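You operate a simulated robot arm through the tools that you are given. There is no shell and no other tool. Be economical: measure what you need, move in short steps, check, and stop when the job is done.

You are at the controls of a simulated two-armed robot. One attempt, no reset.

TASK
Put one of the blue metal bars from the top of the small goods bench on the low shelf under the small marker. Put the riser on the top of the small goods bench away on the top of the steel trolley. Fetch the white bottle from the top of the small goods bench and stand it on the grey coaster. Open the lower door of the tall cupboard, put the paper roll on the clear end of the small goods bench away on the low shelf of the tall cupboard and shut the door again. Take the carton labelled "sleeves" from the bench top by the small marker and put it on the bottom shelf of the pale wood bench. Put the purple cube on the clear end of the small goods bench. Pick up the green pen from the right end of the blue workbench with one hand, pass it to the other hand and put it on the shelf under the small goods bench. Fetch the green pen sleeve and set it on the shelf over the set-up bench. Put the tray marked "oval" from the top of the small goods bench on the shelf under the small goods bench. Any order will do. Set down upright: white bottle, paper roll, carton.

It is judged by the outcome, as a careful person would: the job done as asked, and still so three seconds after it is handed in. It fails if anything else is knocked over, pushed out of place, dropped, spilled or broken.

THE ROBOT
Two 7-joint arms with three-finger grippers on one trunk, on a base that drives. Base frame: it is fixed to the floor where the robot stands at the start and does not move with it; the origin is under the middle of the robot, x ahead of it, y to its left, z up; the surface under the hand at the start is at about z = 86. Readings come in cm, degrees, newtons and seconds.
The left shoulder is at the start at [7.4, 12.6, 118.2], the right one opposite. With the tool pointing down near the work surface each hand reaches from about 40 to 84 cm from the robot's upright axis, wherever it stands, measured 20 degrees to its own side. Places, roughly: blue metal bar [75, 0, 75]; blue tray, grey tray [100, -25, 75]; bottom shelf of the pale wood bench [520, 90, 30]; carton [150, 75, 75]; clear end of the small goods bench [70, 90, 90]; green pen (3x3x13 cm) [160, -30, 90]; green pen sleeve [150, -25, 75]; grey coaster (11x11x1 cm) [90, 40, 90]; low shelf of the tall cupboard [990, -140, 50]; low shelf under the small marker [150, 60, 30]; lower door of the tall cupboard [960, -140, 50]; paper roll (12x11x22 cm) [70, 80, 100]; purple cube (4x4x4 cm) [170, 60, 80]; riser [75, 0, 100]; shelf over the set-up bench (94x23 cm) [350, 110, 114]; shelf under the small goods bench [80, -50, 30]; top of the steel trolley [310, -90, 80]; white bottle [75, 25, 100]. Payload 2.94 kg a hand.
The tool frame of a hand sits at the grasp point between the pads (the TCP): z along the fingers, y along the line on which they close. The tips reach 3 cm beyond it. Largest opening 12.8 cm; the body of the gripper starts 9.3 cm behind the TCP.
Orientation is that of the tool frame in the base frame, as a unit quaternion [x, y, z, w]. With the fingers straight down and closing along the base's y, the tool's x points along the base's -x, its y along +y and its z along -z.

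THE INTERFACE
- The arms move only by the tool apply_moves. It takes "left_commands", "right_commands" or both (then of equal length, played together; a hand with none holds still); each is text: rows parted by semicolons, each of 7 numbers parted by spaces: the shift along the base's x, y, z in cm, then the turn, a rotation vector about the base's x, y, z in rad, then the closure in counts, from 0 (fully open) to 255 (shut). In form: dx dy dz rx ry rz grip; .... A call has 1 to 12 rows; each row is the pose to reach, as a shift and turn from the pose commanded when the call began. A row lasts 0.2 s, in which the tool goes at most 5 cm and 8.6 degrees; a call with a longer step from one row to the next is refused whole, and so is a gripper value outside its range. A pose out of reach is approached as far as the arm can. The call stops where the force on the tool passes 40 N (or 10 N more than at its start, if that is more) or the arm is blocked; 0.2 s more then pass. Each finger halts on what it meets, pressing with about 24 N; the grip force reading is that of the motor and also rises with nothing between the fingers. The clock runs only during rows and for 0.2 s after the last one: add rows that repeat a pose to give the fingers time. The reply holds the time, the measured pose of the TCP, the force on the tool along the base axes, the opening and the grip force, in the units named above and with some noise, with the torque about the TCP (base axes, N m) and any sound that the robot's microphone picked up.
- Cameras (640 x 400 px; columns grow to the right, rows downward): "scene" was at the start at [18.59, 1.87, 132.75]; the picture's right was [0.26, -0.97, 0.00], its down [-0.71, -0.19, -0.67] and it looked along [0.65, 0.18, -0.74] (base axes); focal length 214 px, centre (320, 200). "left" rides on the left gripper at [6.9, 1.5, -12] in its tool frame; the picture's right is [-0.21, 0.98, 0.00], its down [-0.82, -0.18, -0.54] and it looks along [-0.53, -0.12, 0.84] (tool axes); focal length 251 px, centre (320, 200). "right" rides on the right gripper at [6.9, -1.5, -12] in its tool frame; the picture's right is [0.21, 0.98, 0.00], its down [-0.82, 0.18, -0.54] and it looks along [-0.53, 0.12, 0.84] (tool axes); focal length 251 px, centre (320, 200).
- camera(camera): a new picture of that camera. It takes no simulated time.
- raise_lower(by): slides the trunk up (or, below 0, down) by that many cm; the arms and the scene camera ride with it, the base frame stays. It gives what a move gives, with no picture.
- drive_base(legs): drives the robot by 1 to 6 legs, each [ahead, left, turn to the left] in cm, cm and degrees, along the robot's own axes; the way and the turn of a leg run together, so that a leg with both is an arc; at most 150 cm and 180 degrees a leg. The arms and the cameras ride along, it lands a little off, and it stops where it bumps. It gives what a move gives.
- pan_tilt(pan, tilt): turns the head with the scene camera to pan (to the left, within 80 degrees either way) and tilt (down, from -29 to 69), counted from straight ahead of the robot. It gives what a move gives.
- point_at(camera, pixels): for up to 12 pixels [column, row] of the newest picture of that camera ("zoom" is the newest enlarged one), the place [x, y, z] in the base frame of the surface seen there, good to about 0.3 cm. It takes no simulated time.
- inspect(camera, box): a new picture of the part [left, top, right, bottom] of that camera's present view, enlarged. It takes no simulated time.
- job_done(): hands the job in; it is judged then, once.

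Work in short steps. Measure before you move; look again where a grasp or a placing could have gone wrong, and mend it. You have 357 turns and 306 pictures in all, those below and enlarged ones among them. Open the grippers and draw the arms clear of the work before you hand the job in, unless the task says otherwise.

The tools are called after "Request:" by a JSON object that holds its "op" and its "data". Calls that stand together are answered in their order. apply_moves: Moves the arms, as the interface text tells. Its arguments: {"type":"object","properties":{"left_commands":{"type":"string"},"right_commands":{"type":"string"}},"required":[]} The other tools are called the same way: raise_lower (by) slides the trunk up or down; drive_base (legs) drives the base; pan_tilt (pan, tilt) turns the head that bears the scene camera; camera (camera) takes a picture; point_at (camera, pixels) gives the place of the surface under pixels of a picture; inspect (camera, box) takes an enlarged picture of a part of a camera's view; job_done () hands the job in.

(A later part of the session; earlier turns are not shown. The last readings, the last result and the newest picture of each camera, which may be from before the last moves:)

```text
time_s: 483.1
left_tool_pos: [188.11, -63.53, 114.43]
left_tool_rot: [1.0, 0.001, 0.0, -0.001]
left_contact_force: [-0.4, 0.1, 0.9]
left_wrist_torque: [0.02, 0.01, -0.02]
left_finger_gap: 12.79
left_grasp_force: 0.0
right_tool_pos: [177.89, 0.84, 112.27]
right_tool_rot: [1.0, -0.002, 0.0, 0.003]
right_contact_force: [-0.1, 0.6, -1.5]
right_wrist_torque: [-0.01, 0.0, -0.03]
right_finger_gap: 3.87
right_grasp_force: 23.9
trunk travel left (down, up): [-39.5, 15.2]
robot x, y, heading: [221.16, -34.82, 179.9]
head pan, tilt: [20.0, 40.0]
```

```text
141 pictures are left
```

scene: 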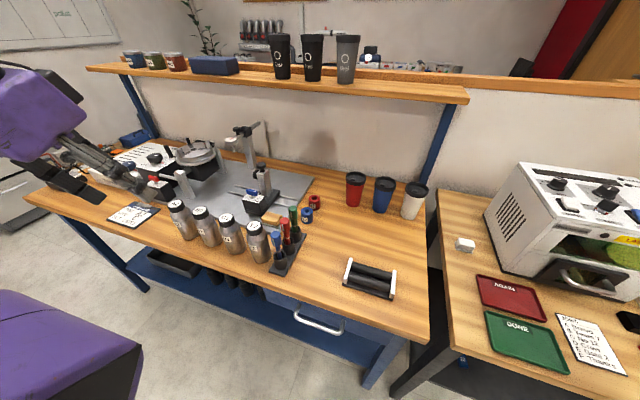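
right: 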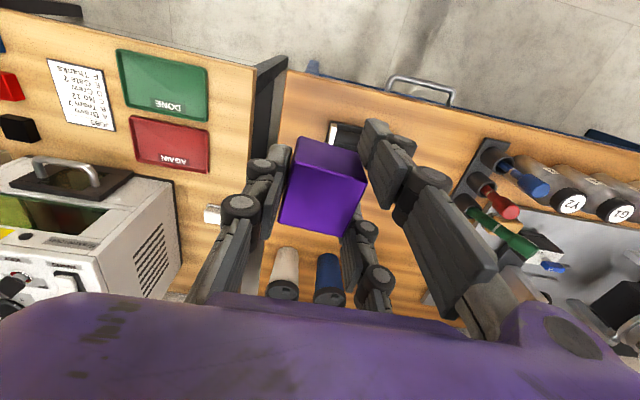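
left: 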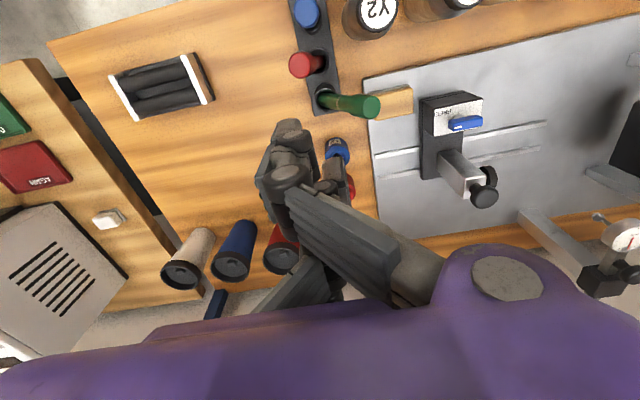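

Request:
{"op": "apply_moves", "data": {"right_commands": "-3.5 -1.8 -1 0 0 0 255; -7 -3.6 -2 0 0 0 255; -10.5 -5.4 -4 0 0 0 255; -13.5 -7 -7 0 0 0 255; -16.5 -8.5 -10 0 0 0 255; -19.3 -9.8 -13.5 0 0 0 255; -21.9 -10.8 -17 0 0 0 255; -21.9 -10.8 -21.5 0 0 0 255; -21.9 -10.8 -25.5 0 0 0 255; -21.9 -10.8 -28 0 0 0 255; -21.9 -10.8 -28.9 0 0 0 255; -21.9 -10.8 -28.9 0 0 0 255"}}

Request:
{"op": "apply_moves", "data": {"right_commands": "0 0 -0.4 0 0 0 255; 0 0 -0.4 0 0 0 150; 0 0 -0.4 0 0 0 150; 0 0 -0.4 0 0 0 150; 0 0 3 0 0 0 150; 0 0 7.5 0 0 0 150; 0 0 12 0 0 0 150; 2 0 16 0 0 0 150; 5 0 19 0 0 0 150; 5 0 19 0 0 0 150"}}

Request:
{"op": "camera", "data": {"camera": "right"}}

```text
time_s: 485.7
left_tool_pos: [187.99, -63.48, 114.41]
left_tool_rot: [1.0, 0.001, 0.0, 0.0]
left_contact_force: [-0.4, 0.1, 1.0]
left_wrist_torque: [-0.02, -0.01, 0.02]
left_finger_gap: 12.8
left_grasp_force: 0.0
right_tool_pos: [160.03, -8.09, 84.95]
right_tool_rot: [1.0, -0.001, 0.0, 0.003]
right_contact_force: [0.9, 0.1, -0.9]
right_wrist_torque: [0.01, -0.04, 0.03]
right_finger_gap: 3.87
right_grasp_force: 23.8
right hand out of reach, approached as far as the arm can: row 7, 8, 9, 10, 11, 12
trunk travel left (down, up): [-39.5, 15.2]
robot x, y, heading: [221.59, -34.43, 179.7]
head pan, tilt: [20.0, 40.0]
```

```text
time_s: 487.9
left_tool_pos: [188.02, -63.5, 114.34]
left_tool_rot: [1.0, 0.0, -0.001, 0.0]
left_contact_force: [1.2, -0.6, 0.6]
left_wrist_torque: [0.03, -0.04, 0.01]
left_finger_gap: 12.8
left_grasp_force: 0.0
right_tool_pos: [164.9, -7.82, 104.48]
right_tool_rot: [1.0, -0.002, 0.002, 0.003]
right_contact_force: [0.5, -0.2, 0.4]
right_wrist_torque: [0.03, -0.04, -0.01]
right_finger_gap: 5.29
right_grasp_force: 0.0
trunk travel left (down, up): [-39.5, 15.2]
robot x, y, heading: [221.64, -34.86, 179.7]
head pan, tilt: [20.0, 40.0]
```

```text
140 pictures are left
```

right: 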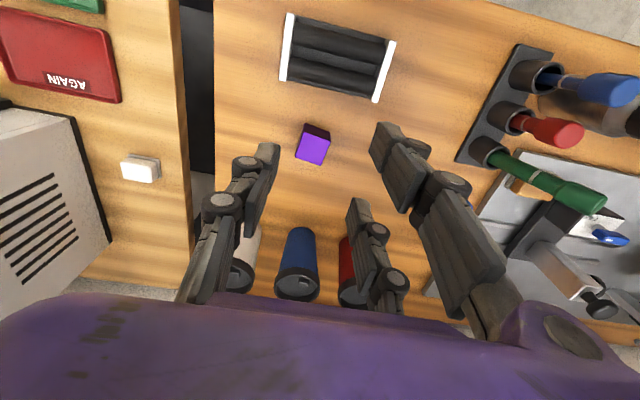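

The cube is standing at about (315,145) px. Now measure it and retract the right hand.

Request:
{"op": "point_at", "data": {"camera": "right", "pixels": [[314, 150], [305, 132], [325, 140], [300, 158], [320, 165]]}}

Request:
{"op": "apply_moves", "data": {"right_commands": "4 0 2 0 0 0 0; 8 1 4 0 0 0 0; 12 3 6 0 0 0 0; 14 5 7 0 0 0 0; 14 5 7 0 0 0 0"}}

```text
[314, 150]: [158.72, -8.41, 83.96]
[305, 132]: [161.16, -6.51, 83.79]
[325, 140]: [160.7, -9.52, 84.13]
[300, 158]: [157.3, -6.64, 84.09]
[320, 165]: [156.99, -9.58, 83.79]
```

```text
time_s: 489.1
left_tool_pos: [188.04, -63.56, 114.44]
left_tool_rot: [1.0, 0.001, 0.0, -0.001]
left_contact_force: [0.0, 0.4, -1.2]
left_wrist_torque: [0.05, 0.0, 0.0]
left_finger_gap: 12.8
left_grasp_force: 0.1
right_tool_pos: [178.75, -2.84, 111.7]
right_tool_rot: [1.0, -0.002, 0.0, 0.001]
right_contact_force: [0.0, 0.2, -0.3]
right_wrist_torque: [0.04, -0.01, 0.03]
right_finger_gap: 12.79
right_grasp_force: 0.0
trunk travel left (down, up): [-39.5, 15.2]
robot x, y, heading: [221.77, -34.93, 179.1]
head pan, tilt: [20.0, 40.0]
```

Better idea: nudge the pen so it leans away from me (−x); then the left hand can grip it across with a forward tilt, clear of the other pens. Slide back right 26 cm first.

Request:
{"op": "drive_base", "data": {"legs": [[0, -26, 0]]}}

Request:
{"op": "apply_moves", "data": {"left_commands": "-3 0 0 0 0 0 255; -6.5 0 -1 0 0 0 255; -10 0 -3 0 0 0 255; -13.5 0 -5 0 0 0 255; -17 -0.5 -7 0 0 0 255; -20 -1.5 -10 0 0 0 255; -20 -1.5 -10 0 0 0 255"}}

Request:
{"op": "camera", "data": {"camera": "left"}}

```text
time_s: 491.9
left_tool_pos: [188.36, -37.76, 114.34]
left_tool_rot: [1.0, 0.001, -0.001, -0.002]
left_contact_force: [0.0, -0.1, 0.5]
left_wrist_torque: [-0.03, -0.01, -0.03]
left_finger_gap: 12.81
left_grasp_force: 0.1
right_tool_pos: [179.12, 22.9, 111.71]
right_tool_rot: [1.0, -0.002, 0.0, 0.002]
right_contact_force: [-1.0, -0.6, -0.3]
right_wrist_torque: [0.01, -0.01, -0.03]
right_finger_gap: 12.78
right_grasp_force: 0.0
trunk travel left (down, up): [-39.5, 15.2]
robot x, y, heading: [221.92, -9.0, 179.5]
head pan, tilt: [20.0, 40.0]
```

```text
time_s: 493.5
left_tool_pos: [168.24, -39.51, 104.11]
left_tool_rot: [1.0, 0.002, -0.001, -0.001]
left_contact_force: [-0.2, 0.2, -0.1]
left_wrist_torque: [0.03, 0.03, 0.01]
left_finger_gap: 0.0
left_grasp_force: 3.0
right_tool_pos: [179.32, 22.9, 111.71]
right_tool_rot: [1.0, -0.002, 0.0, 0.003]
right_contact_force: [0.3, -0.1, 1.4]
right_wrist_torque: [-0.02, 0.03, 0.0]
right_finger_gap: 12.79
right_grasp_force: 0.1
trunk travel left (down, up): [-39.5, 15.2]
robot x, y, heading: [221.63, -9.14, 179.6]
head pan, tilt: [20.0, 40.0]
```

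```text
139 pictures are left
```

left: 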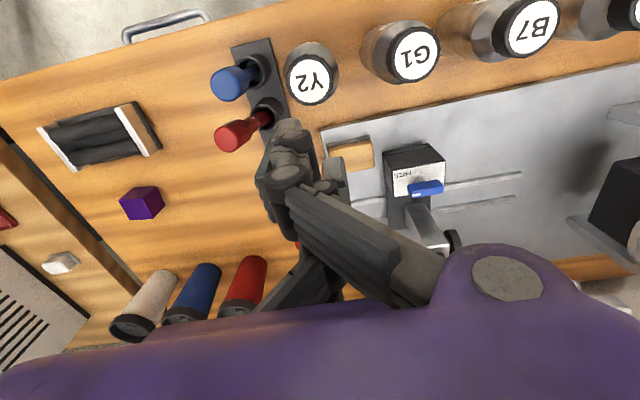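

Plan: push the leaning cap with closed fingertips: first +y past upright, then −x, then back to y≈−32.7. First position the tips on the −y side: TCP [160.8,−41], z 94.

Request:
{"op": "apply_moves", "data": {"left_commands": "-3.7 -0.8 0 0 0 0 255; -7.4 -1.5 0 0 0 0 255; -7.4 -1.5 -4 0 0 0 255; -7.4 -1.5 -7.5 0 0 0 255; -7.4 -1.5 -10.1 0 0 0 255; -7.4 -1.5 -10.1 0 0 0 255"}}

Request:
{"op": "inspect", "data": {"camera": "scene", "box": [220, 150, 360, 280]}}

```text
time_s: 494.9
left_tool_pos: [161.04, -40.68, 94.15]
left_tool_rot: [1.0, 0.001, -0.002, -0.001]
left_contact_force: [-0.3, 0.4, 0.8]
left_wrist_torque: [-0.01, 0.03, -0.03]
left_finger_gap: 0.0
left_grasp_force: 3.2
right_tool_pos: [179.18, 22.95, 111.66]
right_tool_rot: [1.0, -0.002, 0.0, 0.002]
right_contact_force: [0.2, 0.2, -0.3]
right_wrist_torque: [0.02, 0.0, -0.04]
right_finger_gap: 12.81
right_grasp_force: 0.1
trunk travel left (down, up): [-39.5, 15.2]
robot x, y, heading: [221.49, -8.94, 179.6]
head pan, tilt: [20.0, 40.0]
```

```text
3.08 times, centred on (290, 215) of scene
```

zoom: 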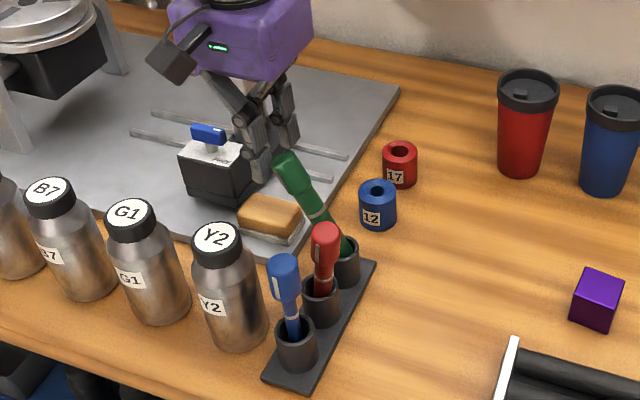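

Now push +y about 9.5 cm, slowly.

Request:
{"op": "apply_moves", "data": {"left_commands": "0 1 0 0 0 0 255; 0 2 0 0 0 0 255; 0 3 0 0 0 0 255; 0 4 0 0 0 0 255; 0 5 0 0 0 0 255; 0 6 0 0 0 0 255; 0 7 0 0 0 0 255; 0 8 0 0 0 0 255; 0 9 0 0 0 0 255; 0 9.5 0 0 0 0 255"}}

Request:
{"op": "inspect", "data": {"camera": "scene", "box": [220, 150, 360, 280]}}

```text
time_s: 496.9
left_tool_pos: [160.76, -33.66, 94.39]
left_tool_rot: [1.0, 0.006, 0.0, 0.007]
left_contact_force: [0.4, -18.8, 6.8]
left_wrist_torque: [-0.26, -0.49, -0.47]
left_finger_gap: 0.0
left_grasp_force: 5.3
right_tool_pos: [178.89, 22.62, 111.78]
right_tool_rot: [1.0, 0.0, 0.0, 0.002]
right_contact_force: [-0.5, -0.4, -0.1]
right_wrist_torque: [-0.03, -0.03, 0.01]
right_finger_gap: 12.78
right_grasp_force: 0.1
trunk travel left (down, up): [-39.5, 15.2]
robot x, y, heading: [221.5, -9.08, 179.8]
head pan, tilt: [20.0, 40.0]
stopped in row 9 (left hand): the force on the tool passed its limit at 46 N (the readings are from after the stop); the commanded pose is now the measured one
```

```text
3.08 times, centred on (290, 215) of scene
```

zoom: 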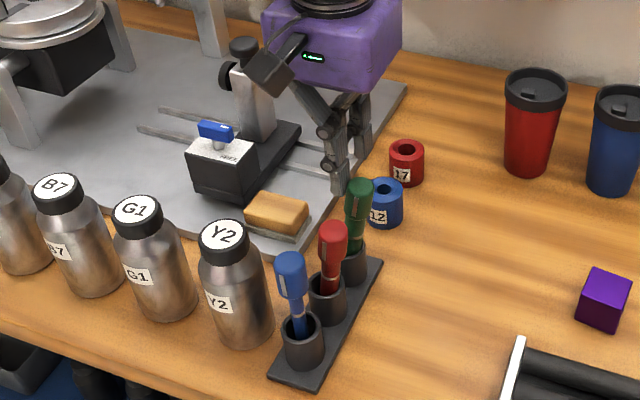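

The pen is upright again and resists further. Back off and look whether it stays.

Request:
{"op": "apply_moves", "data": {"left_commands": "0 -2 0 0 0 0 255; 0 -4 0 0 0 0 255; 0 -5 4 0 0 0 255; 0 -5 8 0 0 0 255; 4 -5 10 0 0 0 255; 4 -5 10 0 0 0 255"}}

Request:
{"op": "inspect", "data": {"camera": "scene", "box": [250, 190, 340, 280]}}

Request:
{"op": "point_at", "data": {"camera": "zoom", "pixels": [[380, 110], [385, 140], [385, 175], [390, 210], [320, 190], [265, 265]]}}

```text
time_s: 498.3
left_tool_pos: [164.69, -37.67, 104.36]
left_tool_rot: [1.0, 0.005, -0.001, 0.004]
left_contact_force: [-0.2, 0.6, -0.9]
left_wrist_torque: [-0.06, -0.04, 0.0]
left_finger_gap: 0.0
left_grasp_force: 2.6
right_tool_pos: [178.96, 22.77, 111.55]
right_tool_rot: [1.0, 0.0, 0.0, 0.002]
right_contact_force: [0.1, 0.2, -0.7]
right_wrist_torque: [-0.01, -0.03, 0.03]
right_finger_gap: 12.81
right_grasp_force: 0.2
trunk travel left (down, up): [-39.5, 15.2]
robot x, y, heading: [222.13, -9.32, 180.0]
head pan, tilt: [20.0, 40.0]
```

```text
4.44 times, centred on (295, 235) of scene
```

zoom: 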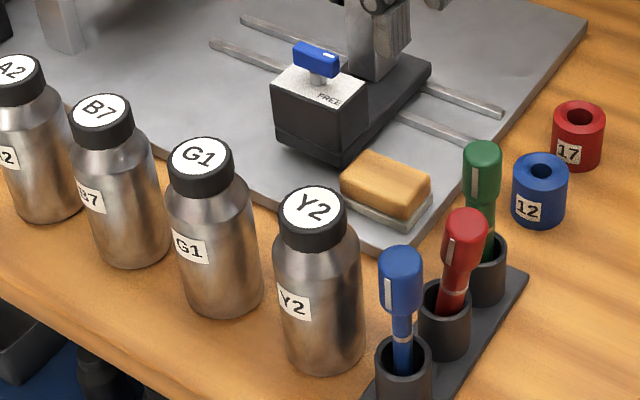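

```text
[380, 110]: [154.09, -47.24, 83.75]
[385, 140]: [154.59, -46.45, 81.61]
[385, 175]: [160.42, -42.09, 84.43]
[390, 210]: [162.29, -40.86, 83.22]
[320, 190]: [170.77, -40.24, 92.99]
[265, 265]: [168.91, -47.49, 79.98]
```

The pen stays upright. A vertical grasp can work if the pen sits between the single finger and one of the paired fingers, i.e. TCP ~1.4 cm beyond the pen in x. Measure the cap centre.

Request:
{"op": "point_at", "data": {"camera": "zoom", "pixels": [[482, 150], [470, 165], [495, 165], [482, 180], [484, 205], [482, 145], [465, 160], [500, 160]]}}

Request:
{"op": "apply_moves", "data": {"left_commands": "-1.5 2 -1 0 -0.01 0 135; -3 4.2 -2 0 -0.01 0 135; -3 5.1 -3 0 -0.01 0 135; -3 5.1 -3 0 -0.01 0 135"}}

Request:
{"op": "camera", "data": {"camera": "left"}}

```text
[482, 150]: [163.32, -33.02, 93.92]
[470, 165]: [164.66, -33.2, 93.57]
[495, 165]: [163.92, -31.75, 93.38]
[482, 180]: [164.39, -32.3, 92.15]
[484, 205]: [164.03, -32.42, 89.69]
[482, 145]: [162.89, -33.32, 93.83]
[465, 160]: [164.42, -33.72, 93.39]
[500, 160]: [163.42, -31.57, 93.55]
```

```text
time_s: 499.3
left_tool_pos: [161.75, -32.82, 101.58]
left_tool_rot: [1.0, 0.004, 0.003, 0.004]
left_contact_force: [-0.4, -0.1, -0.1]
left_wrist_torque: [-0.04, 0.01, 0.01]
left_finger_gap: 6.02
left_grasp_force: 0.1
right_tool_pos: [179.1, 22.73, 111.66]
right_tool_rot: [1.0, -0.001, 0.0, 0.002]
right_contact_force: [0.0, 0.2, 0.1]
right_wrist_torque: [0.0, -0.03, -0.04]
right_finger_gap: 12.78
right_grasp_force: 0.0
trunk travel left (down, up): [-39.5, 15.2]
robot x, y, heading: [221.86, -9.11, 180.0]
head pan, tilt: [20.0, 40.0]
```

```text
135 pictures are left
```

left: 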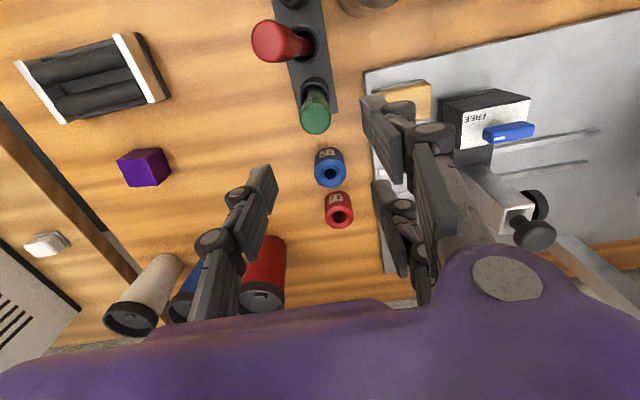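

Cap centre relative to TCP is +1.9 cm in x; shift +0.4 x, +0.2 y, descend to 90.5 and close.

Request:
{"op": "apply_moves", "data": {"left_commands": "0.4 0.2 -3 0 0 0 135; 0.4 0.2 -6.5 0 0 0 135; 0.4 0.2 -6.5 0 0 0 135"}}

Request:
{"op": "camera", "data": {"camera": "left"}}

```text
time_s: 500.1
left_tool_pos: [162.12, -32.3, 94.92]
left_tool_rot: [1.0, 0.003, 0.003, 0.004]
left_contact_force: [0.8, 1.0, 0.8]
left_wrist_torque: [0.03, -0.02, 0.0]
left_finger_gap: 6.03
left_grasp_force: 0.0
right_tool_pos: [178.96, 22.77, 111.72]
right_tool_rot: [1.0, -0.001, 0.001, 0.003]
right_contact_force: [0.0, -0.6, 0.6]
right_wrist_torque: [0.0, 0.02, -0.01]
right_finger_gap: 12.79
right_grasp_force: 0.1
trunk travel left (down, up): [-39.5, 15.2]
robot x, y, heading: [221.27, -8.78, 179.7]
head pan, tilt: [20.0, 40.0]
```

```text
134 pictures are left
```

left: 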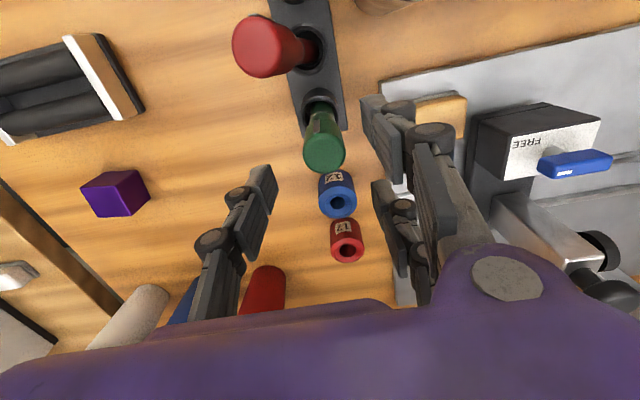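

Pen lies between the single and the near paired finger (+1.5 cm), as wanted. Descend and close.

Request:
{"op": "apply_moves", "data": {"left_commands": "0 -0.2 -2.5 0 0 0 135; 0 -0.2 -4.6 0 0 0 135; 0 -0.2 -4.6 0 0 0 255; 0 -0.2 -4.6 0 0 0 255; 0 -0.2 -4.6 0 0 0 255; 0 -0.2 -4.6 0 0 0 255"}}

Request:
{"op": "camera", "data": {"camera": "left"}}

```text
time_s: 501.5
left_tool_pos: [162.25, -32.86, 90.44]
left_tool_rot: [1.0, 0.004, 0.004, 0.004]
left_contact_force: [-0.2, 0.1, -0.5]
left_wrist_torque: [-0.01, 0.02, 0.02]
left_finger_gap: 2.1
left_grasp_force: 24.1
right_tool_pos: [179.04, 22.74, 111.76]
right_tool_rot: [1.0, 0.0, -0.001, 0.003]
right_contact_force: [0.6, -1.1, -0.2]
right_wrist_torque: [-0.02, 0.02, 0.0]
right_finger_gap: 12.8
right_grasp_force: 0.1
trunk travel left (down, up): [-39.5, 15.2]
robot x, y, heading: [221.81, -9.01, 179.6]
head pan, tilt: [20.0, 40.0]
```

```text
133 pictures are left
```

left: 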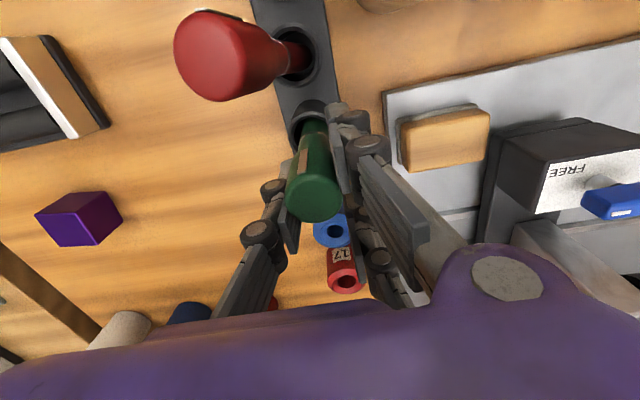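

Gripped with a 2.1 cm gap. Lift slowly.

Request:
{"op": "apply_moves", "data": {"left_commands": "0 0 1 0 0 0 255; 0 0 3 0 0 0 255; 0 0 6 0 0 0 255; 0 0 9 0 0 0 255; 0 0 12 0 0 0 255; 0 0 15 0 0 0 255; 0 0 18 0 0 0 255; 0 0 18 0 0 0 255"}}

Request:
{"op": "camera", "data": {"camera": "left"}}

Request:
{"op": "inspect", "data": {"camera": "scene", "box": [220, 100, 360, 280]}}

```text
time_s: 503.3
left_tool_pos: [162.29, -33.01, 108.41]
left_tool_rot: [1.0, 0.004, 0.003, 0.005]
left_contact_force: [0.0, -0.4, 0.0]
left_wrist_torque: [0.01, 0.01, 0.03]
left_finger_gap: 2.09
left_grasp_force: 24.2
right_tool_pos: [178.95, 22.64, 111.65]
right_tool_rot: [1.0, -0.001, 0.0, 0.003]
right_contact_force: [0.0, 0.9, 0.5]
right_wrist_torque: [0.0, 0.03, 0.02]
right_finger_gap: 12.82
right_grasp_force: 0.0
trunk travel left (down, up): [-39.5, 15.2]
robot x, y, heading: [222.03, -9.11, 179.6]
head pan, tilt: [20.0, 40.0]
```

```text
132 pictures are left
```

left: 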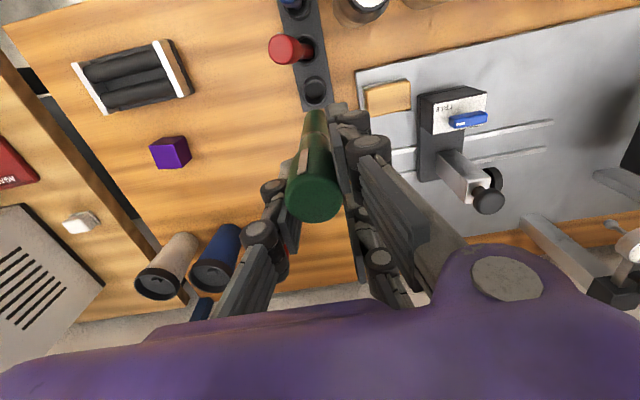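

```text
2.22 times, centred on (290, 190) of scene
```

zoom: 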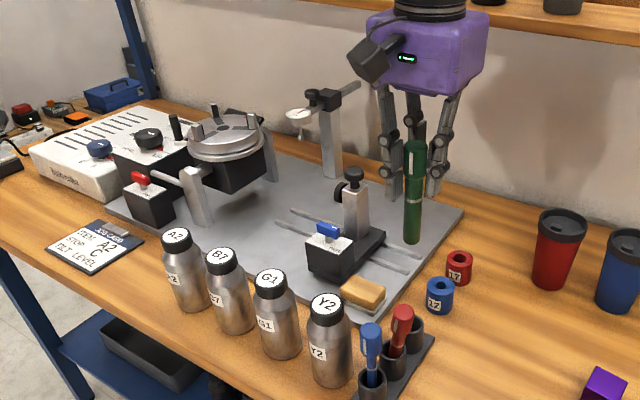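

Pen held upright by the left hand. I do the hand-over now: the right hand will come horizontally from the right-front (azimuth 225°, tool tilted ~75° forward) and pinch the lower pen. First yaw +45° while moving to a staging point.

Request:
{"op": "apply_moves", "data": {"right_commands": "2 -3 0 0 0 0.14 60; 3 -7 0 0 0 0.28 60; 3 -11 0 0 0 0.42 60; 3 -15 -1 0 0 0.56 60; 3 -19 -2 0 0 0.7 60; 3 -23 -3 0 0 0.785 60; 3 -23 -3 0 0 0.785 60"}}

Request:
{"op": "camera", "data": {"camera": "scene"}}

```text
time_s: 504.9
left_tool_pos: [162.37, -32.81, 108.38]
left_tool_rot: [1.0, 0.004, 0.003, 0.005]
left_contact_force: [0.1, 0.6, 0.3]
left_wrist_torque: [-0.03, 0.04, -0.03]
left_finger_gap: 2.09
left_grasp_force: 24.2
right_tool_pos: [182.19, -0.19, 108.91]
right_tool_rot: [0.924, 0.383, 0.0, 0.003]
right_contact_force: [-0.6, 0.3, -0.1]
right_wrist_torque: [-0.04, 0.0, 0.04]
right_finger_gap: 9.78
right_grasp_force: 0.0
trunk travel left (down, up): [-39.5, 15.2]
robot x, y, heading: [221.69, -9.12, 179.6]
head pan, tilt: [20.0, 40.0]
```

```text
130 pictures are left
```

scene: 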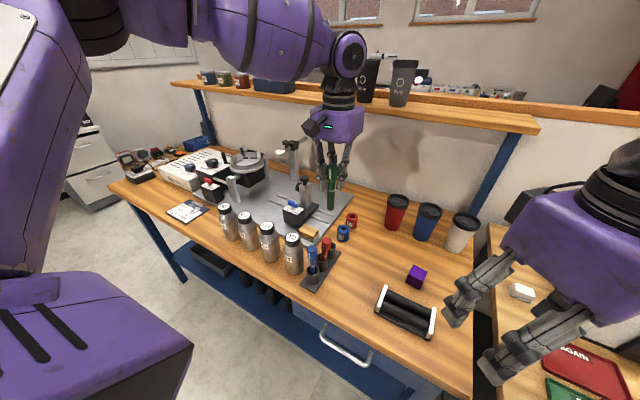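

Now tilt the right hand forward to ~75°.

Request:
{"op": "apply_moves", "data": {"right_commands": "0 0 0 -0.095 0.095 0 60; 0 0 0 -0.19 0.19 0 60; 0 0 -1 -0.285 0.285 0 60; 0 0 -2 -0.38 0.38 0 60; 0 0 -3 -0.475 0.475 0 60; 0 0 -4 -0.57 0.57 0 60; 0 0 -5 -0.665 0.665 0 60; 0 0 -6 -0.76 0.76 0 60; 0 0 -7 -0.855 0.855 0 60; 0 0 -7 -0.926 0.926 0 60; 0 0 -7 -0.926 0.926 0 60"}}

Request:
{"op": "camera", "data": {"camera": "scene"}}

Request:
{"op": "camera", "data": {"camera": "right"}}

```text
time_s: 507.5
left_tool_pos: [162.26, -33.09, 108.15]
left_tool_rot: [1.0, 0.005, 0.004, 0.004]
left_contact_force: [-0.6, 0.1, 0.3]
left_wrist_torque: [-0.01, 0.02, -0.03]
left_finger_gap: 2.1
left_grasp_force: 24.0
right_tool_pos: [176.85, 5.59, 95.65]
right_tool_rot: [0.757, 0.29, -0.538, 0.231]
right_contact_force: [0.4, -0.1, 0.6]
right_wrist_torque: [0.01, -0.02, -0.01]
right_finger_gap: 9.77
right_grasp_force: 0.1
right hand out of reach, approached as far as the arm can: row 4, 5, 6, 7, 8, 9, 10, 11
trunk travel left (down, up): [-39.5, 15.2]
robot x, y, heading: [221.55, -8.91, 179.8]
head pan, tilt: [20.0, 40.0]
stopped in row 11 (right hand): the arm was blocked; the commanded pose is now the measured one
```

```text
129 pictures are left
```

scene: 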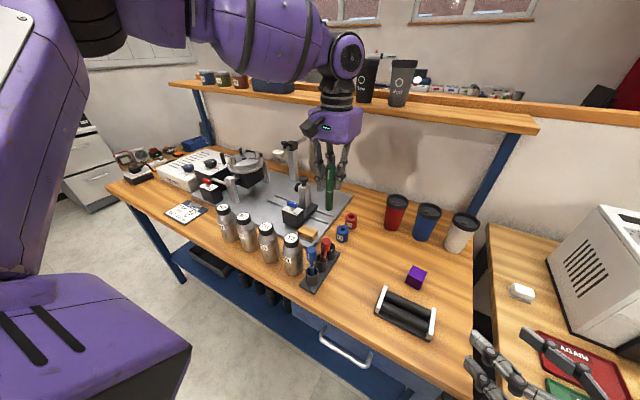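

```text
128 pictures are left
```

right: 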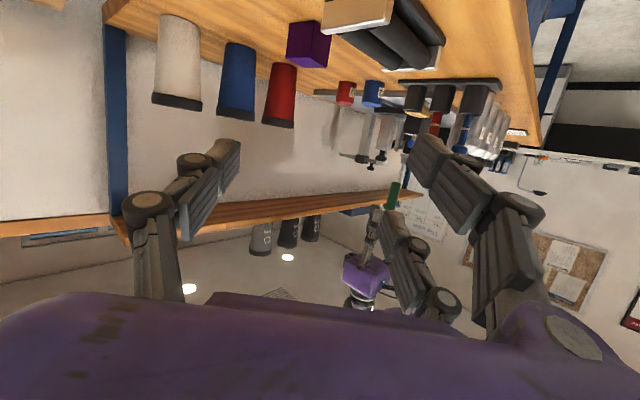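

The hand now points forward (72° tilt, azimuth 224°). Move it away from the body toward the pen in small steps, raising.

Request:
{"op": "apply_moves", "data": {"right_commands": "-2 -2.5 1.5 0 0 0 60; -3 -5.5 3 0 0 0 60; -4 -9 4.5 0 0 0 60; -4.5 -12.5 6 0 0 0 60; -4.5 -16 6.5 0 0 0 60; -4.5 -16 6.5 0 0 0 60"}}

Request:
{"op": "camera", "data": {"camera": "right"}}

```text
time_s: 508.9
left_tool_pos: [162.23, -32.85, 108.4]
left_tool_rot: [1.0, 0.005, 0.004, 0.006]
left_contact_force: [-0.3, 0.2, -0.1]
left_wrist_torque: [-0.06, -0.03, -0.02]
left_finger_gap: 2.12
left_grasp_force: 23.8
right_tool_pos: [171.13, -8.54, 99.8]
right_tool_rot: [0.757, 0.29, -0.538, 0.232]
right_contact_force: [0.8, 0.3, 0.0]
right_wrist_torque: [-0.04, 0.03, 0.02]
right_finger_gap: 9.78
right_grasp_force: 0.0
right hand out of reach, approached as far as the arm can: row 1, 2, 3, 4, 5, 6
trunk travel left (down, up): [-39.5, 15.2]
robot x, y, heading: [221.38, -9.17, 179.7]
head pan, tilt: [20.0, 40.0]
```

```text
127 pictures are left
```

right: 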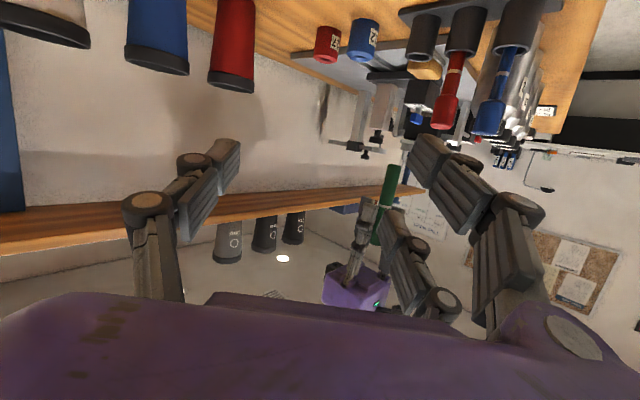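

Continue to the staging point [172.3,−24.2,101.8].

Request:
{"op": "apply_moves", "data": {"right_commands": "0.4 -4 0.7 0 0 0 60; 0.8 -8 1.4 0 0 0 60; 1.2 -12 2 0 0 0 60; 1.2 -15.7 2 0 0 0 60; 1.2 -15.7 2 0 0 0 60"}}

Request:
{"op": "camera", "data": {"camera": "right"}}

Request:
{"op": "camera", "data": {"camera": "scene"}}

```text
time_s: 510.1
left_tool_pos: [162.45, -33.07, 108.37]
left_tool_rot: [1.0, 0.006, 0.003, 0.003]
left_contact_force: [1.0, -0.5, -1.0]
left_wrist_torque: [0.0, 0.01, 0.02]
left_finger_gap: 2.09
left_grasp_force: 23.8
right_tool_pos: [172.33, -17.86, 101.44]
right_tool_rot: [0.755, 0.291, -0.54, 0.232]
right_contact_force: [1.0, -0.6, -0.5]
right_wrist_torque: [-0.02, -0.01, -0.01]
right_finger_gap: 9.81
right_grasp_force: 0.1
right hand out of reach, approached as far as the arm can: row 3, 4, 5
trunk travel left (down, up): [-39.5, 15.2]
robot x, y, heading: [221.71, -9.21, 180.1]
head pan, tilt: [20.0, 40.0]
```

```text
126 pictures are left
```

right: 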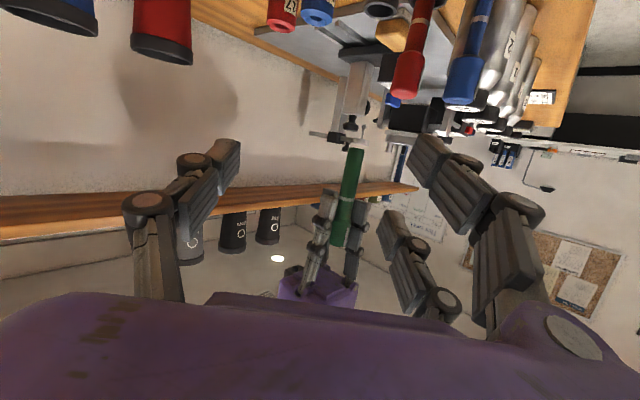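

```text
125 pictures are left
```

scene: 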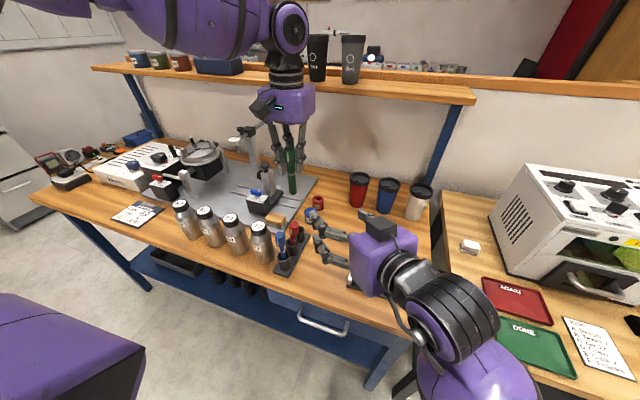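

Right hand points at the pen but can't go further −y; instead the left hand brings the pen to it: first lateral (−3.2,+3.2), then (+10.6,+10.6).

Request:
{"op": "apply_moves", "data": {"left_commands": "-1.6 1.6 0.6 0 0 0 255; -3.2 3.2 0.6 0 0 0 255; -1 5.4 0.6 0 0 0 255; 1.5 7.9 0.6 0 0 0 255; 3.5 9.9 0.6 0 0 0 255; 3.5 9.9 0.6 0 0 0 255"}}

Request:
{"op": "camera", "data": {"camera": "right"}}

```text
time_s: 511.5
left_tool_pos: [165.98, -23.22, 109.0]
left_tool_rot: [1.0, 0.005, 0.004, 0.004]
left_contact_force: [0.7, -0.6, -0.3]
left_wrist_torque: [0.0, 0.02, 0.0]
left_finger_gap: 2.09
left_grasp_force: 23.9
right_tool_pos: [172.31, -17.74, 101.4]
right_tool_rot: [0.756, 0.29, -0.539, 0.231]
right_contact_force: [0.3, 0.6, 0.4]
right_wrist_torque: [0.0, 0.04, 0.0]
right_finger_gap: 9.79
right_grasp_force: 0.0
trunk travel left (down, up): [-39.5, 15.2]
robot x, y, heading: [221.72, -9.01, 179.7]
head pan, tilt: [20.0, 40.0]
```

```text
124 pictures are left
```

right: 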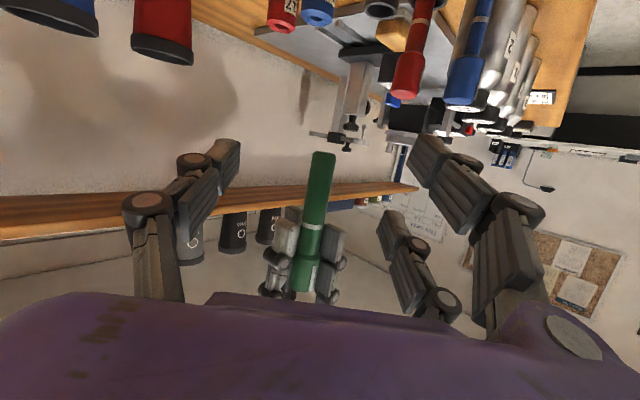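

Pen is centred (x≈320). Bring it the last ~6 cm in between the right fingers.

Request:
{"op": "apply_moves", "data": {"left_commands": "1 1.1 0 0 0 0 255; 2 2.2 0 0 0 0 255; 3 3.3 0 0 0 0 255; 3.7 4.2 0 0 0 0 255; 3.7 4.2 0 0 0 0 255"}}

Request:
{"op": "camera", "data": {"camera": "right"}}

Request:
{"op": "inspect", "data": {"camera": "scene", "box": [220, 100, 420, 300]}}

```text
time_s: 512.7
left_tool_pos: [169.11, -19.77, 109.43]
left_tool_rot: [1.0, 0.007, 0.002, 0.003]
left_contact_force: [-1.3, -0.9, -0.3]
left_wrist_torque: [0.02, 0.03, 0.01]
left_finger_gap: 2.1
left_grasp_force: 24.2
left hand out of reach, approached as far as the arm can: row 3, 4, 5
right_tool_pos: [172.22, -17.83, 101.41]
right_tool_rot: [0.756, 0.29, -0.54, 0.231]
right_contact_force: [-1.5, 0.4, -0.1]
right_wrist_torque: [-0.02, -0.02, 0.02]
right_finger_gap: 9.81
right_grasp_force: 0.0
trunk travel left (down, up): [-39.5, 15.2]
robot x, y, heading: [221.52, -9.33, 179.9]
head pan, tilt: [20.0, 40.0]
```

```text
123 pictures are left
```

right: 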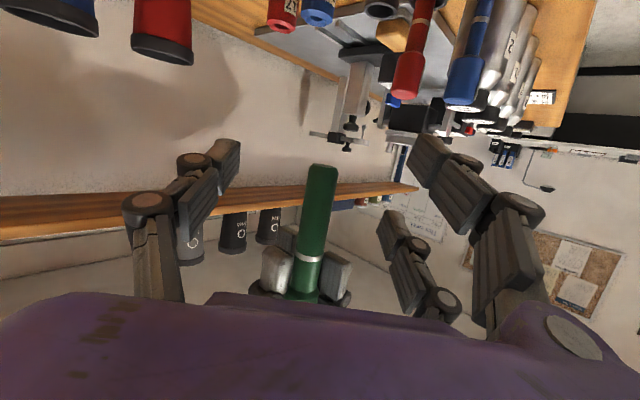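

```text
2.00 times, centred on (320, 200) of scene
```

zoom: 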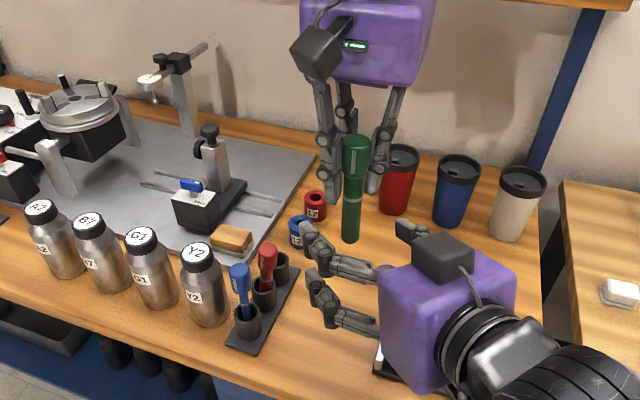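

Only ~5.5 cm of pen is free below the left fingertips; too little for the right hand. I return the pen to its holder tube and regrip it 3 cm higher. Move back over the tube.

Request:
{"op": "apply_moves", "data": {"left_commands": "-1.5 -2 0 0 0 0 255; -3.2 -4.5 0 0 0 0 255; -4.5 -7 -0.3 0 0 0 255; -5.7 -9.7 -0.6 0 0 0 255; -6.86 -13.1 -1 0 0 0 255; -6.86 -13.1 -1 0 0 0 255"}}

Request:
{"op": "camera", "data": {"camera": "left"}}

```text
time_s: 514.1
left_tool_pos: [162.35, -33.41, 108.56]
left_tool_rot: [1.0, 0.004, 0.003, 0.004]
left_contact_force: [-0.4, 0.4, -1.0]
left_wrist_torque: [-0.02, 0.02, 0.02]
left_finger_gap: 2.08
left_grasp_force: 24.1
right_tool_pos: [172.23, -17.8, 101.47]
right_tool_rot: [0.756, 0.29, -0.539, 0.232]
right_contact_force: [0.7, 0.6, -0.2]
right_wrist_torque: [0.0, 0.0, 0.06]
right_finger_gap: 9.79
right_grasp_force: 0.1
trunk travel left (down, up): [-39.5, 15.2]
robot x, y, heading: [221.7, -9.21, 179.6]
head pan, tilt: [20.0, 40.0]
```

```text
121 pictures are left
```

left: 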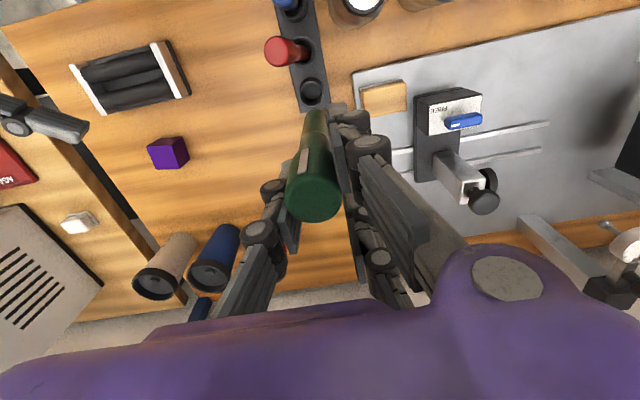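

Alignment nearly identical to when it was lifted; correct +0.25 y and lower into the tube slowly.

Request:
{"op": "apply_moves", "data": {"left_commands": "0 0.25 -4 0 0 0 255; 0 0.25 -8 0 0 0 255; 0 0.25 -11 0 0 0 255; 0 0.25 -13 0 0 0 255; 0 0.25 -15 0 0 0 255; 0 0.25 -16.5 0 0 0 255; 0 0.25 -17.6 0 0 0 255; 0 0.25 -18 0 0 0 255; 0 0.25 -18 0 0 0 255"}}

Request:
{"op": "camera", "data": {"camera": "left"}}

Request:
{"op": "inspect", "data": {"camera": "scene", "box": [240, 150, 360, 280]}}

```text
time_s: 516.1
left_tool_pos: [162.26, -32.88, 90.59]
left_tool_rot: [1.0, 0.005, 0.003, 0.005]
left_contact_force: [0.0, -0.3, -0.4]
left_wrist_torque: [0.01, -0.02, 0.0]
left_finger_gap: 2.12
left_grasp_force: 24.0
right_tool_pos: [172.23, -17.79, 101.5]
right_tool_rot: [0.756, 0.289, -0.54, 0.231]
right_contact_force: [-0.7, 0.0, -0.1]
right_wrist_torque: [0.03, -0.01, -0.01]
right_finger_gap: 9.78
right_grasp_force: 0.0
trunk travel left (down, up): [-39.5, 15.2]
robot x, y, heading: [221.71, -9.05, 179.9]
head pan, tilt: [20.0, 40.0]
```

```text
120 pictures are left
```

left: 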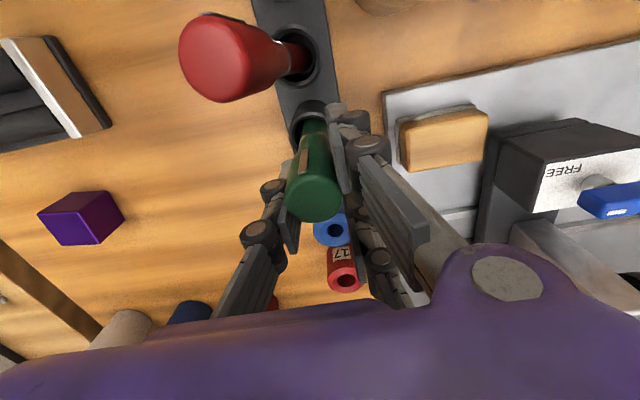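

```text
3.08 times, centred on (300, 215) of scene
```

zoom: 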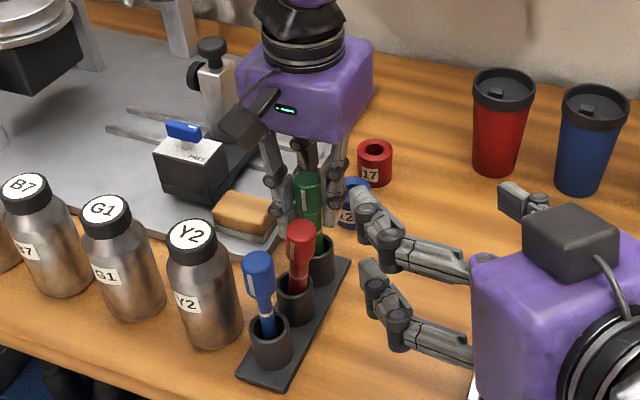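

Pen is back in the tube. Open slightly, move up 2.9 cm and regrip.

Request:
{"op": "apply_moves", "data": {"left_commands": "0 0 0 0 0 0 190; 0 0 0 0 0 0 190; 0 0 1.5 0 0 0 190; 0 0 2.9 0 0 0 190; 0 0 2.9 0 0 0 255; 0 0 2.9 0 0 0 255; 0 0 2.9 0 0 0 255; 0 0 2.9 0 0 0 255"}}

Request:
{"op": "apply_moves", "data": {"left_commands": "0 0 1 0 0 0 255; 0 0 4 0 0 0 255; 0 0 8 0 0 0 255; 0 0 12 0 0 0 255; 0 0 16 0 0 0 255; 0 0 16 0 0 0 255"}}

Request:
{"op": "camera", "data": {"camera": "left"}}

Request:
{"op": "camera", "data": {"camera": "right"}}

```text
time_s: 517.9
left_tool_pos: [162.34, -32.83, 93.56]
left_tool_rot: [1.0, 0.005, 0.002, 0.004]
left_contact_force: [-1.4, 0.8, 4.5]
left_wrist_torque: [0.05, 0.11, 0.05]
left_finger_gap: 2.19
left_grasp_force: 24.2
right_tool_pos: [172.24, -17.81, 101.4]
right_tool_rot: [0.756, 0.29, -0.539, 0.232]
right_contact_force: [0.1, 0.0, -0.5]
right_wrist_torque: [0.04, -0.01, -0.03]
right_finger_gap: 9.78
right_grasp_force: 0.0
trunk travel left (down, up): [-39.5, 15.2]
robot x, y, heading: [221.66, -9.0, 179.6]
head pan, tilt: [20.0, 40.0]
```

```text
time_s: 519.3
left_tool_pos: [162.14, -32.83, 109.45]
left_tool_rot: [1.0, 0.005, 0.004, 0.004]
left_contact_force: [-0.3, 0.1, -0.3]
left_wrist_torque: [0.03, -0.03, 0.0]
left_finger_gap: 2.19
left_grasp_force: 23.8
right_tool_pos: [172.25, -17.85, 101.37]
right_tool_rot: [0.757, 0.29, -0.539, 0.231]
right_contact_force: [0.2, 0.8, -0.4]
right_wrist_torque: [0.0, 0.0, 0.05]
right_finger_gap: 9.8
right_grasp_force: 0.0
trunk travel left (down, up): [-39.5, 15.2]
robot x, y, heading: [221.42, -9.41, 179.7]
head pan, tilt: [20.0, 40.0]
```

```text
118 pictures are left
```

left: 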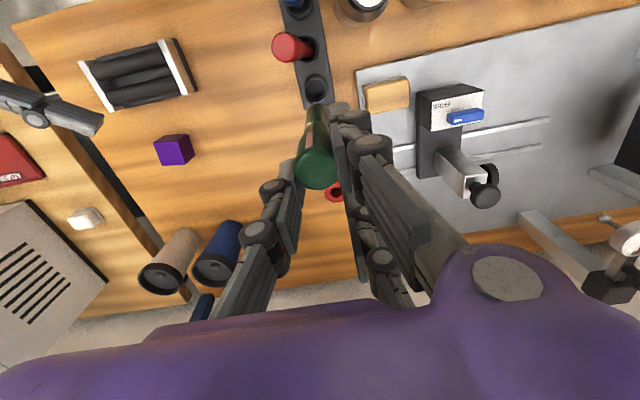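

```text
117 pictures are left
```

right: 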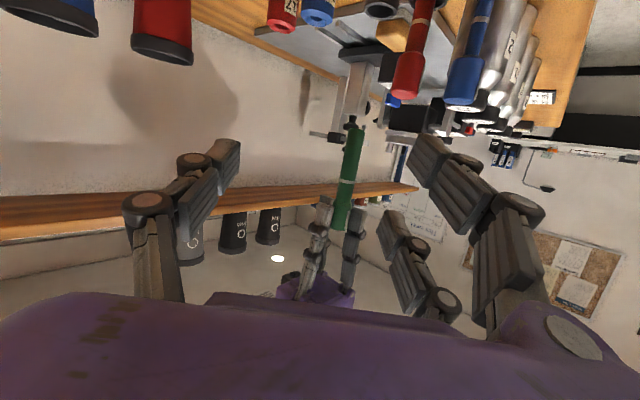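

Now ~8.5 cm is free below the left fingers. Repeat the approach to the right hand.

Request:
{"op": "apply_moves", "data": {"left_commands": "-1.6 1.6 0 0 0 0 255; -3 3.2 0 0 0 0 255; -0.8 5.6 0 0 0 0 255; 1.5 7.9 0 0 0 0 255; 3.5 9.9 0 0 0 0 255; 4.5 10.9 0 0 0 0 255; 5.5 11.9 0 0 0 0 255; 6.5 12.9 0 0 0 0 255; 7.2 13.3 0 0 0 0 255; 7.2 13.3 0 0 0 0 255"}}

Request:
{"op": "camera", "data": {"camera": "right"}}

```text
time_s: 521.5
left_tool_pos: [169.31, -19.64, 109.42]
left_tool_rot: [1.0, 0.006, 0.003, 0.003]
left_contact_force: [0.5, -0.8, 0.1]
left_wrist_torque: [0.06, 0.0, -0.01]
left_finger_gap: 2.23
left_grasp_force: 24.2
right_tool_pos: [172.28, -17.74, 101.47]
right_tool_rot: [0.757, 0.289, -0.539, 0.231]
right_contact_force: [-0.4, 0.3, 0.6]
right_wrist_torque: [-0.01, 0.02, 0.0]
right_finger_gap: 9.77
right_grasp_force: 0.2
trunk travel left (down, up): [-39.5, 15.2]
robot x, y, heading: [221.69, -9.31, 179.8]
head pan, tilt: [20.0, 40.0]
```

```text
116 pictures are left
```

right: 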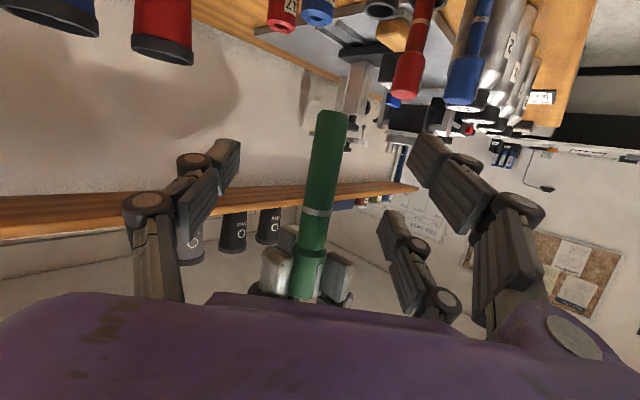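

The pen now spans all three right fingers' heights (rows 127–206). Close the right hand.

Request:
{"op": "apply_moves", "data": {"right_commands": "0 0 0 0 0 0 150; 0 0 0 0 0 0 255; 0 0 0 0 0 0 255; 0 0 0 0 0 0 255; 0 0 0 0 0 0 255"}}

Request:
{"op": "camera", "data": {"camera": "right"}}

```text
time_s: 522.7
left_tool_pos: [169.39, -19.63, 109.5]
left_tool_rot: [1.0, 0.006, 0.002, 0.001]
left_contact_force: [-8.5, 15.9, -2.5]
left_wrist_torque: [0.34, -0.01, 0.12]
left_finger_gap: 2.18
left_grasp_force: 23.7
right_tool_pos: [172.35, -18.01, 101.44]
right_tool_rot: [0.756, 0.291, -0.539, 0.232]
right_contact_force: [8.7, -15.5, 1.7]
right_wrist_torque: [0.87, 0.82, 0.5]
right_finger_gap: 1.91
right_grasp_force: 24.4
trunk travel left (down, up): [-39.5, 15.2]
robot x, y, heading: [221.73, -9.16, 179.7]
head pan, tilt: [20.0, 40.0]
```

```text
115 pictures are left
```

right: 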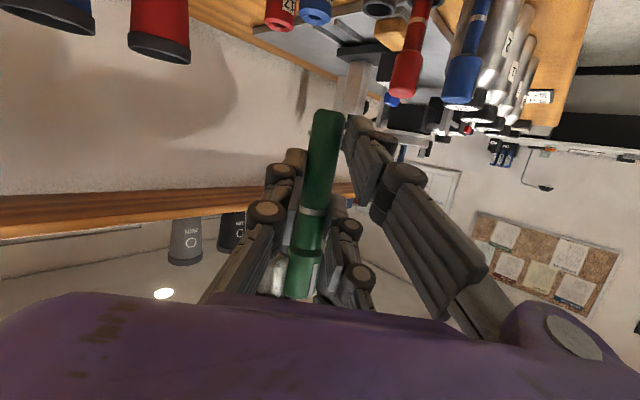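

Both hands hold it (gap 1.9 cm). Open the left hand and lift it away.

Request:
{"op": "apply_moves", "data": {"left_commands": "0 0 0 0 0 0 160; 0 0 0 0 0 0 160; 0 0 2 0 0 0 160; 0 0 5 0 0 0 160; -1 -1 9 0 0 0 160; -1 -4 11 0 0 0 160; -1 -8 11 0 0 0 160; -1 -8 11 0 0 0 160"}}

Request:
{"op": "camera", "data": {"camera": "right"}}

Request:
{"op": "inspect", "data": {"camera": "scene", "box": [220, 80, 420, 300]}}

```text
time_s: 524.5
left_tool_pos: [168.29, -27.47, 120.4]
left_tool_rot: [1.0, 0.005, 0.003, 0.004]
left_contact_force: [-0.2, -0.9, 1.0]
left_wrist_torque: [-0.06, -0.02, -0.01]
left_finger_gap: 4.79
left_grasp_force: 0.0
left hand out of reach, approached as far as the arm can: row 4, 5
right_tool_pos: [172.13, -17.76, 101.43]
right_tool_rot: [0.756, 0.29, -0.539, 0.232]
right_contact_force: [-0.4, -0.3, -1.2]
right_wrist_torque: [0.0, 0.02, 0.01]
right_finger_gap: 1.77
right_grasp_force: 24.0
trunk travel left (down, up): [-39.5, 15.2]
robot x, y, heading: [222.08, -9.22, 179.5]
head pan, tilt: [20.0, 40.0]
```

```text
114 pictures are left
```

right: 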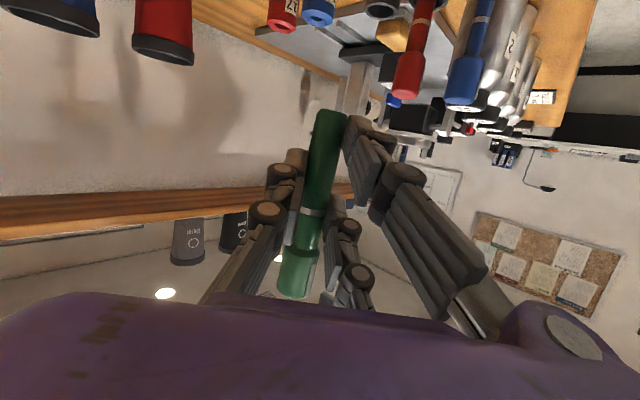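

```text
1.82 times, centred on (320, 190) of scene
```

zoom: 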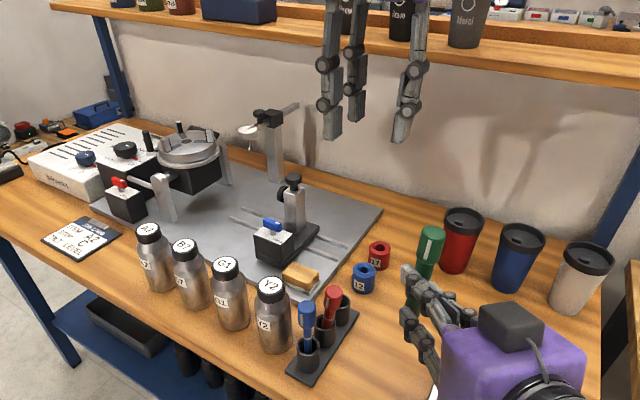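

Hand-over done: the right hand holds the pen. Check whether the red pen got displaced.

Request:
{"op": "inspect", "data": {"camera": "scene", "box": [250, 190, 340, 290]}}

Request:
{"op": "point_at", "data": {"camera": "zoom", "pixels": [[292, 85], [295, 110], [285, 140], [210, 150], [212, 180], [330, 120]]}}

```text
4.00 times, centred on (295, 240) of scene
```

zoom: 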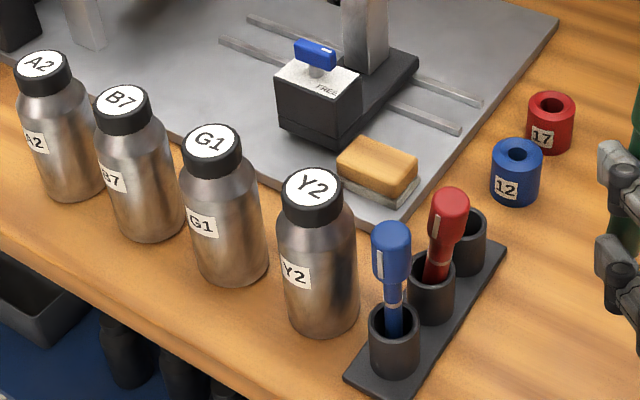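

```text
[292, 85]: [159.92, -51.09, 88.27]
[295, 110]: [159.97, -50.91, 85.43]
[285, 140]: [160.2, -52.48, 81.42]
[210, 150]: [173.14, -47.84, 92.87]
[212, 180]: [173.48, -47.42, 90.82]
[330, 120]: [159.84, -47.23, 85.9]
```

Request:
{"op": "point_at", "data": {"camera": "zoom", "pixels": [[448, 215], [448, 235], [440, 260], [448, 195], [390, 240], [392, 270], [432, 290]]}}

```text
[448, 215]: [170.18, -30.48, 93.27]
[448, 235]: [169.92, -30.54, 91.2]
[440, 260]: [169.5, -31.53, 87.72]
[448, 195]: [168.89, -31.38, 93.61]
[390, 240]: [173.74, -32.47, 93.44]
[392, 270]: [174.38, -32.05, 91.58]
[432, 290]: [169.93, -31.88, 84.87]
```

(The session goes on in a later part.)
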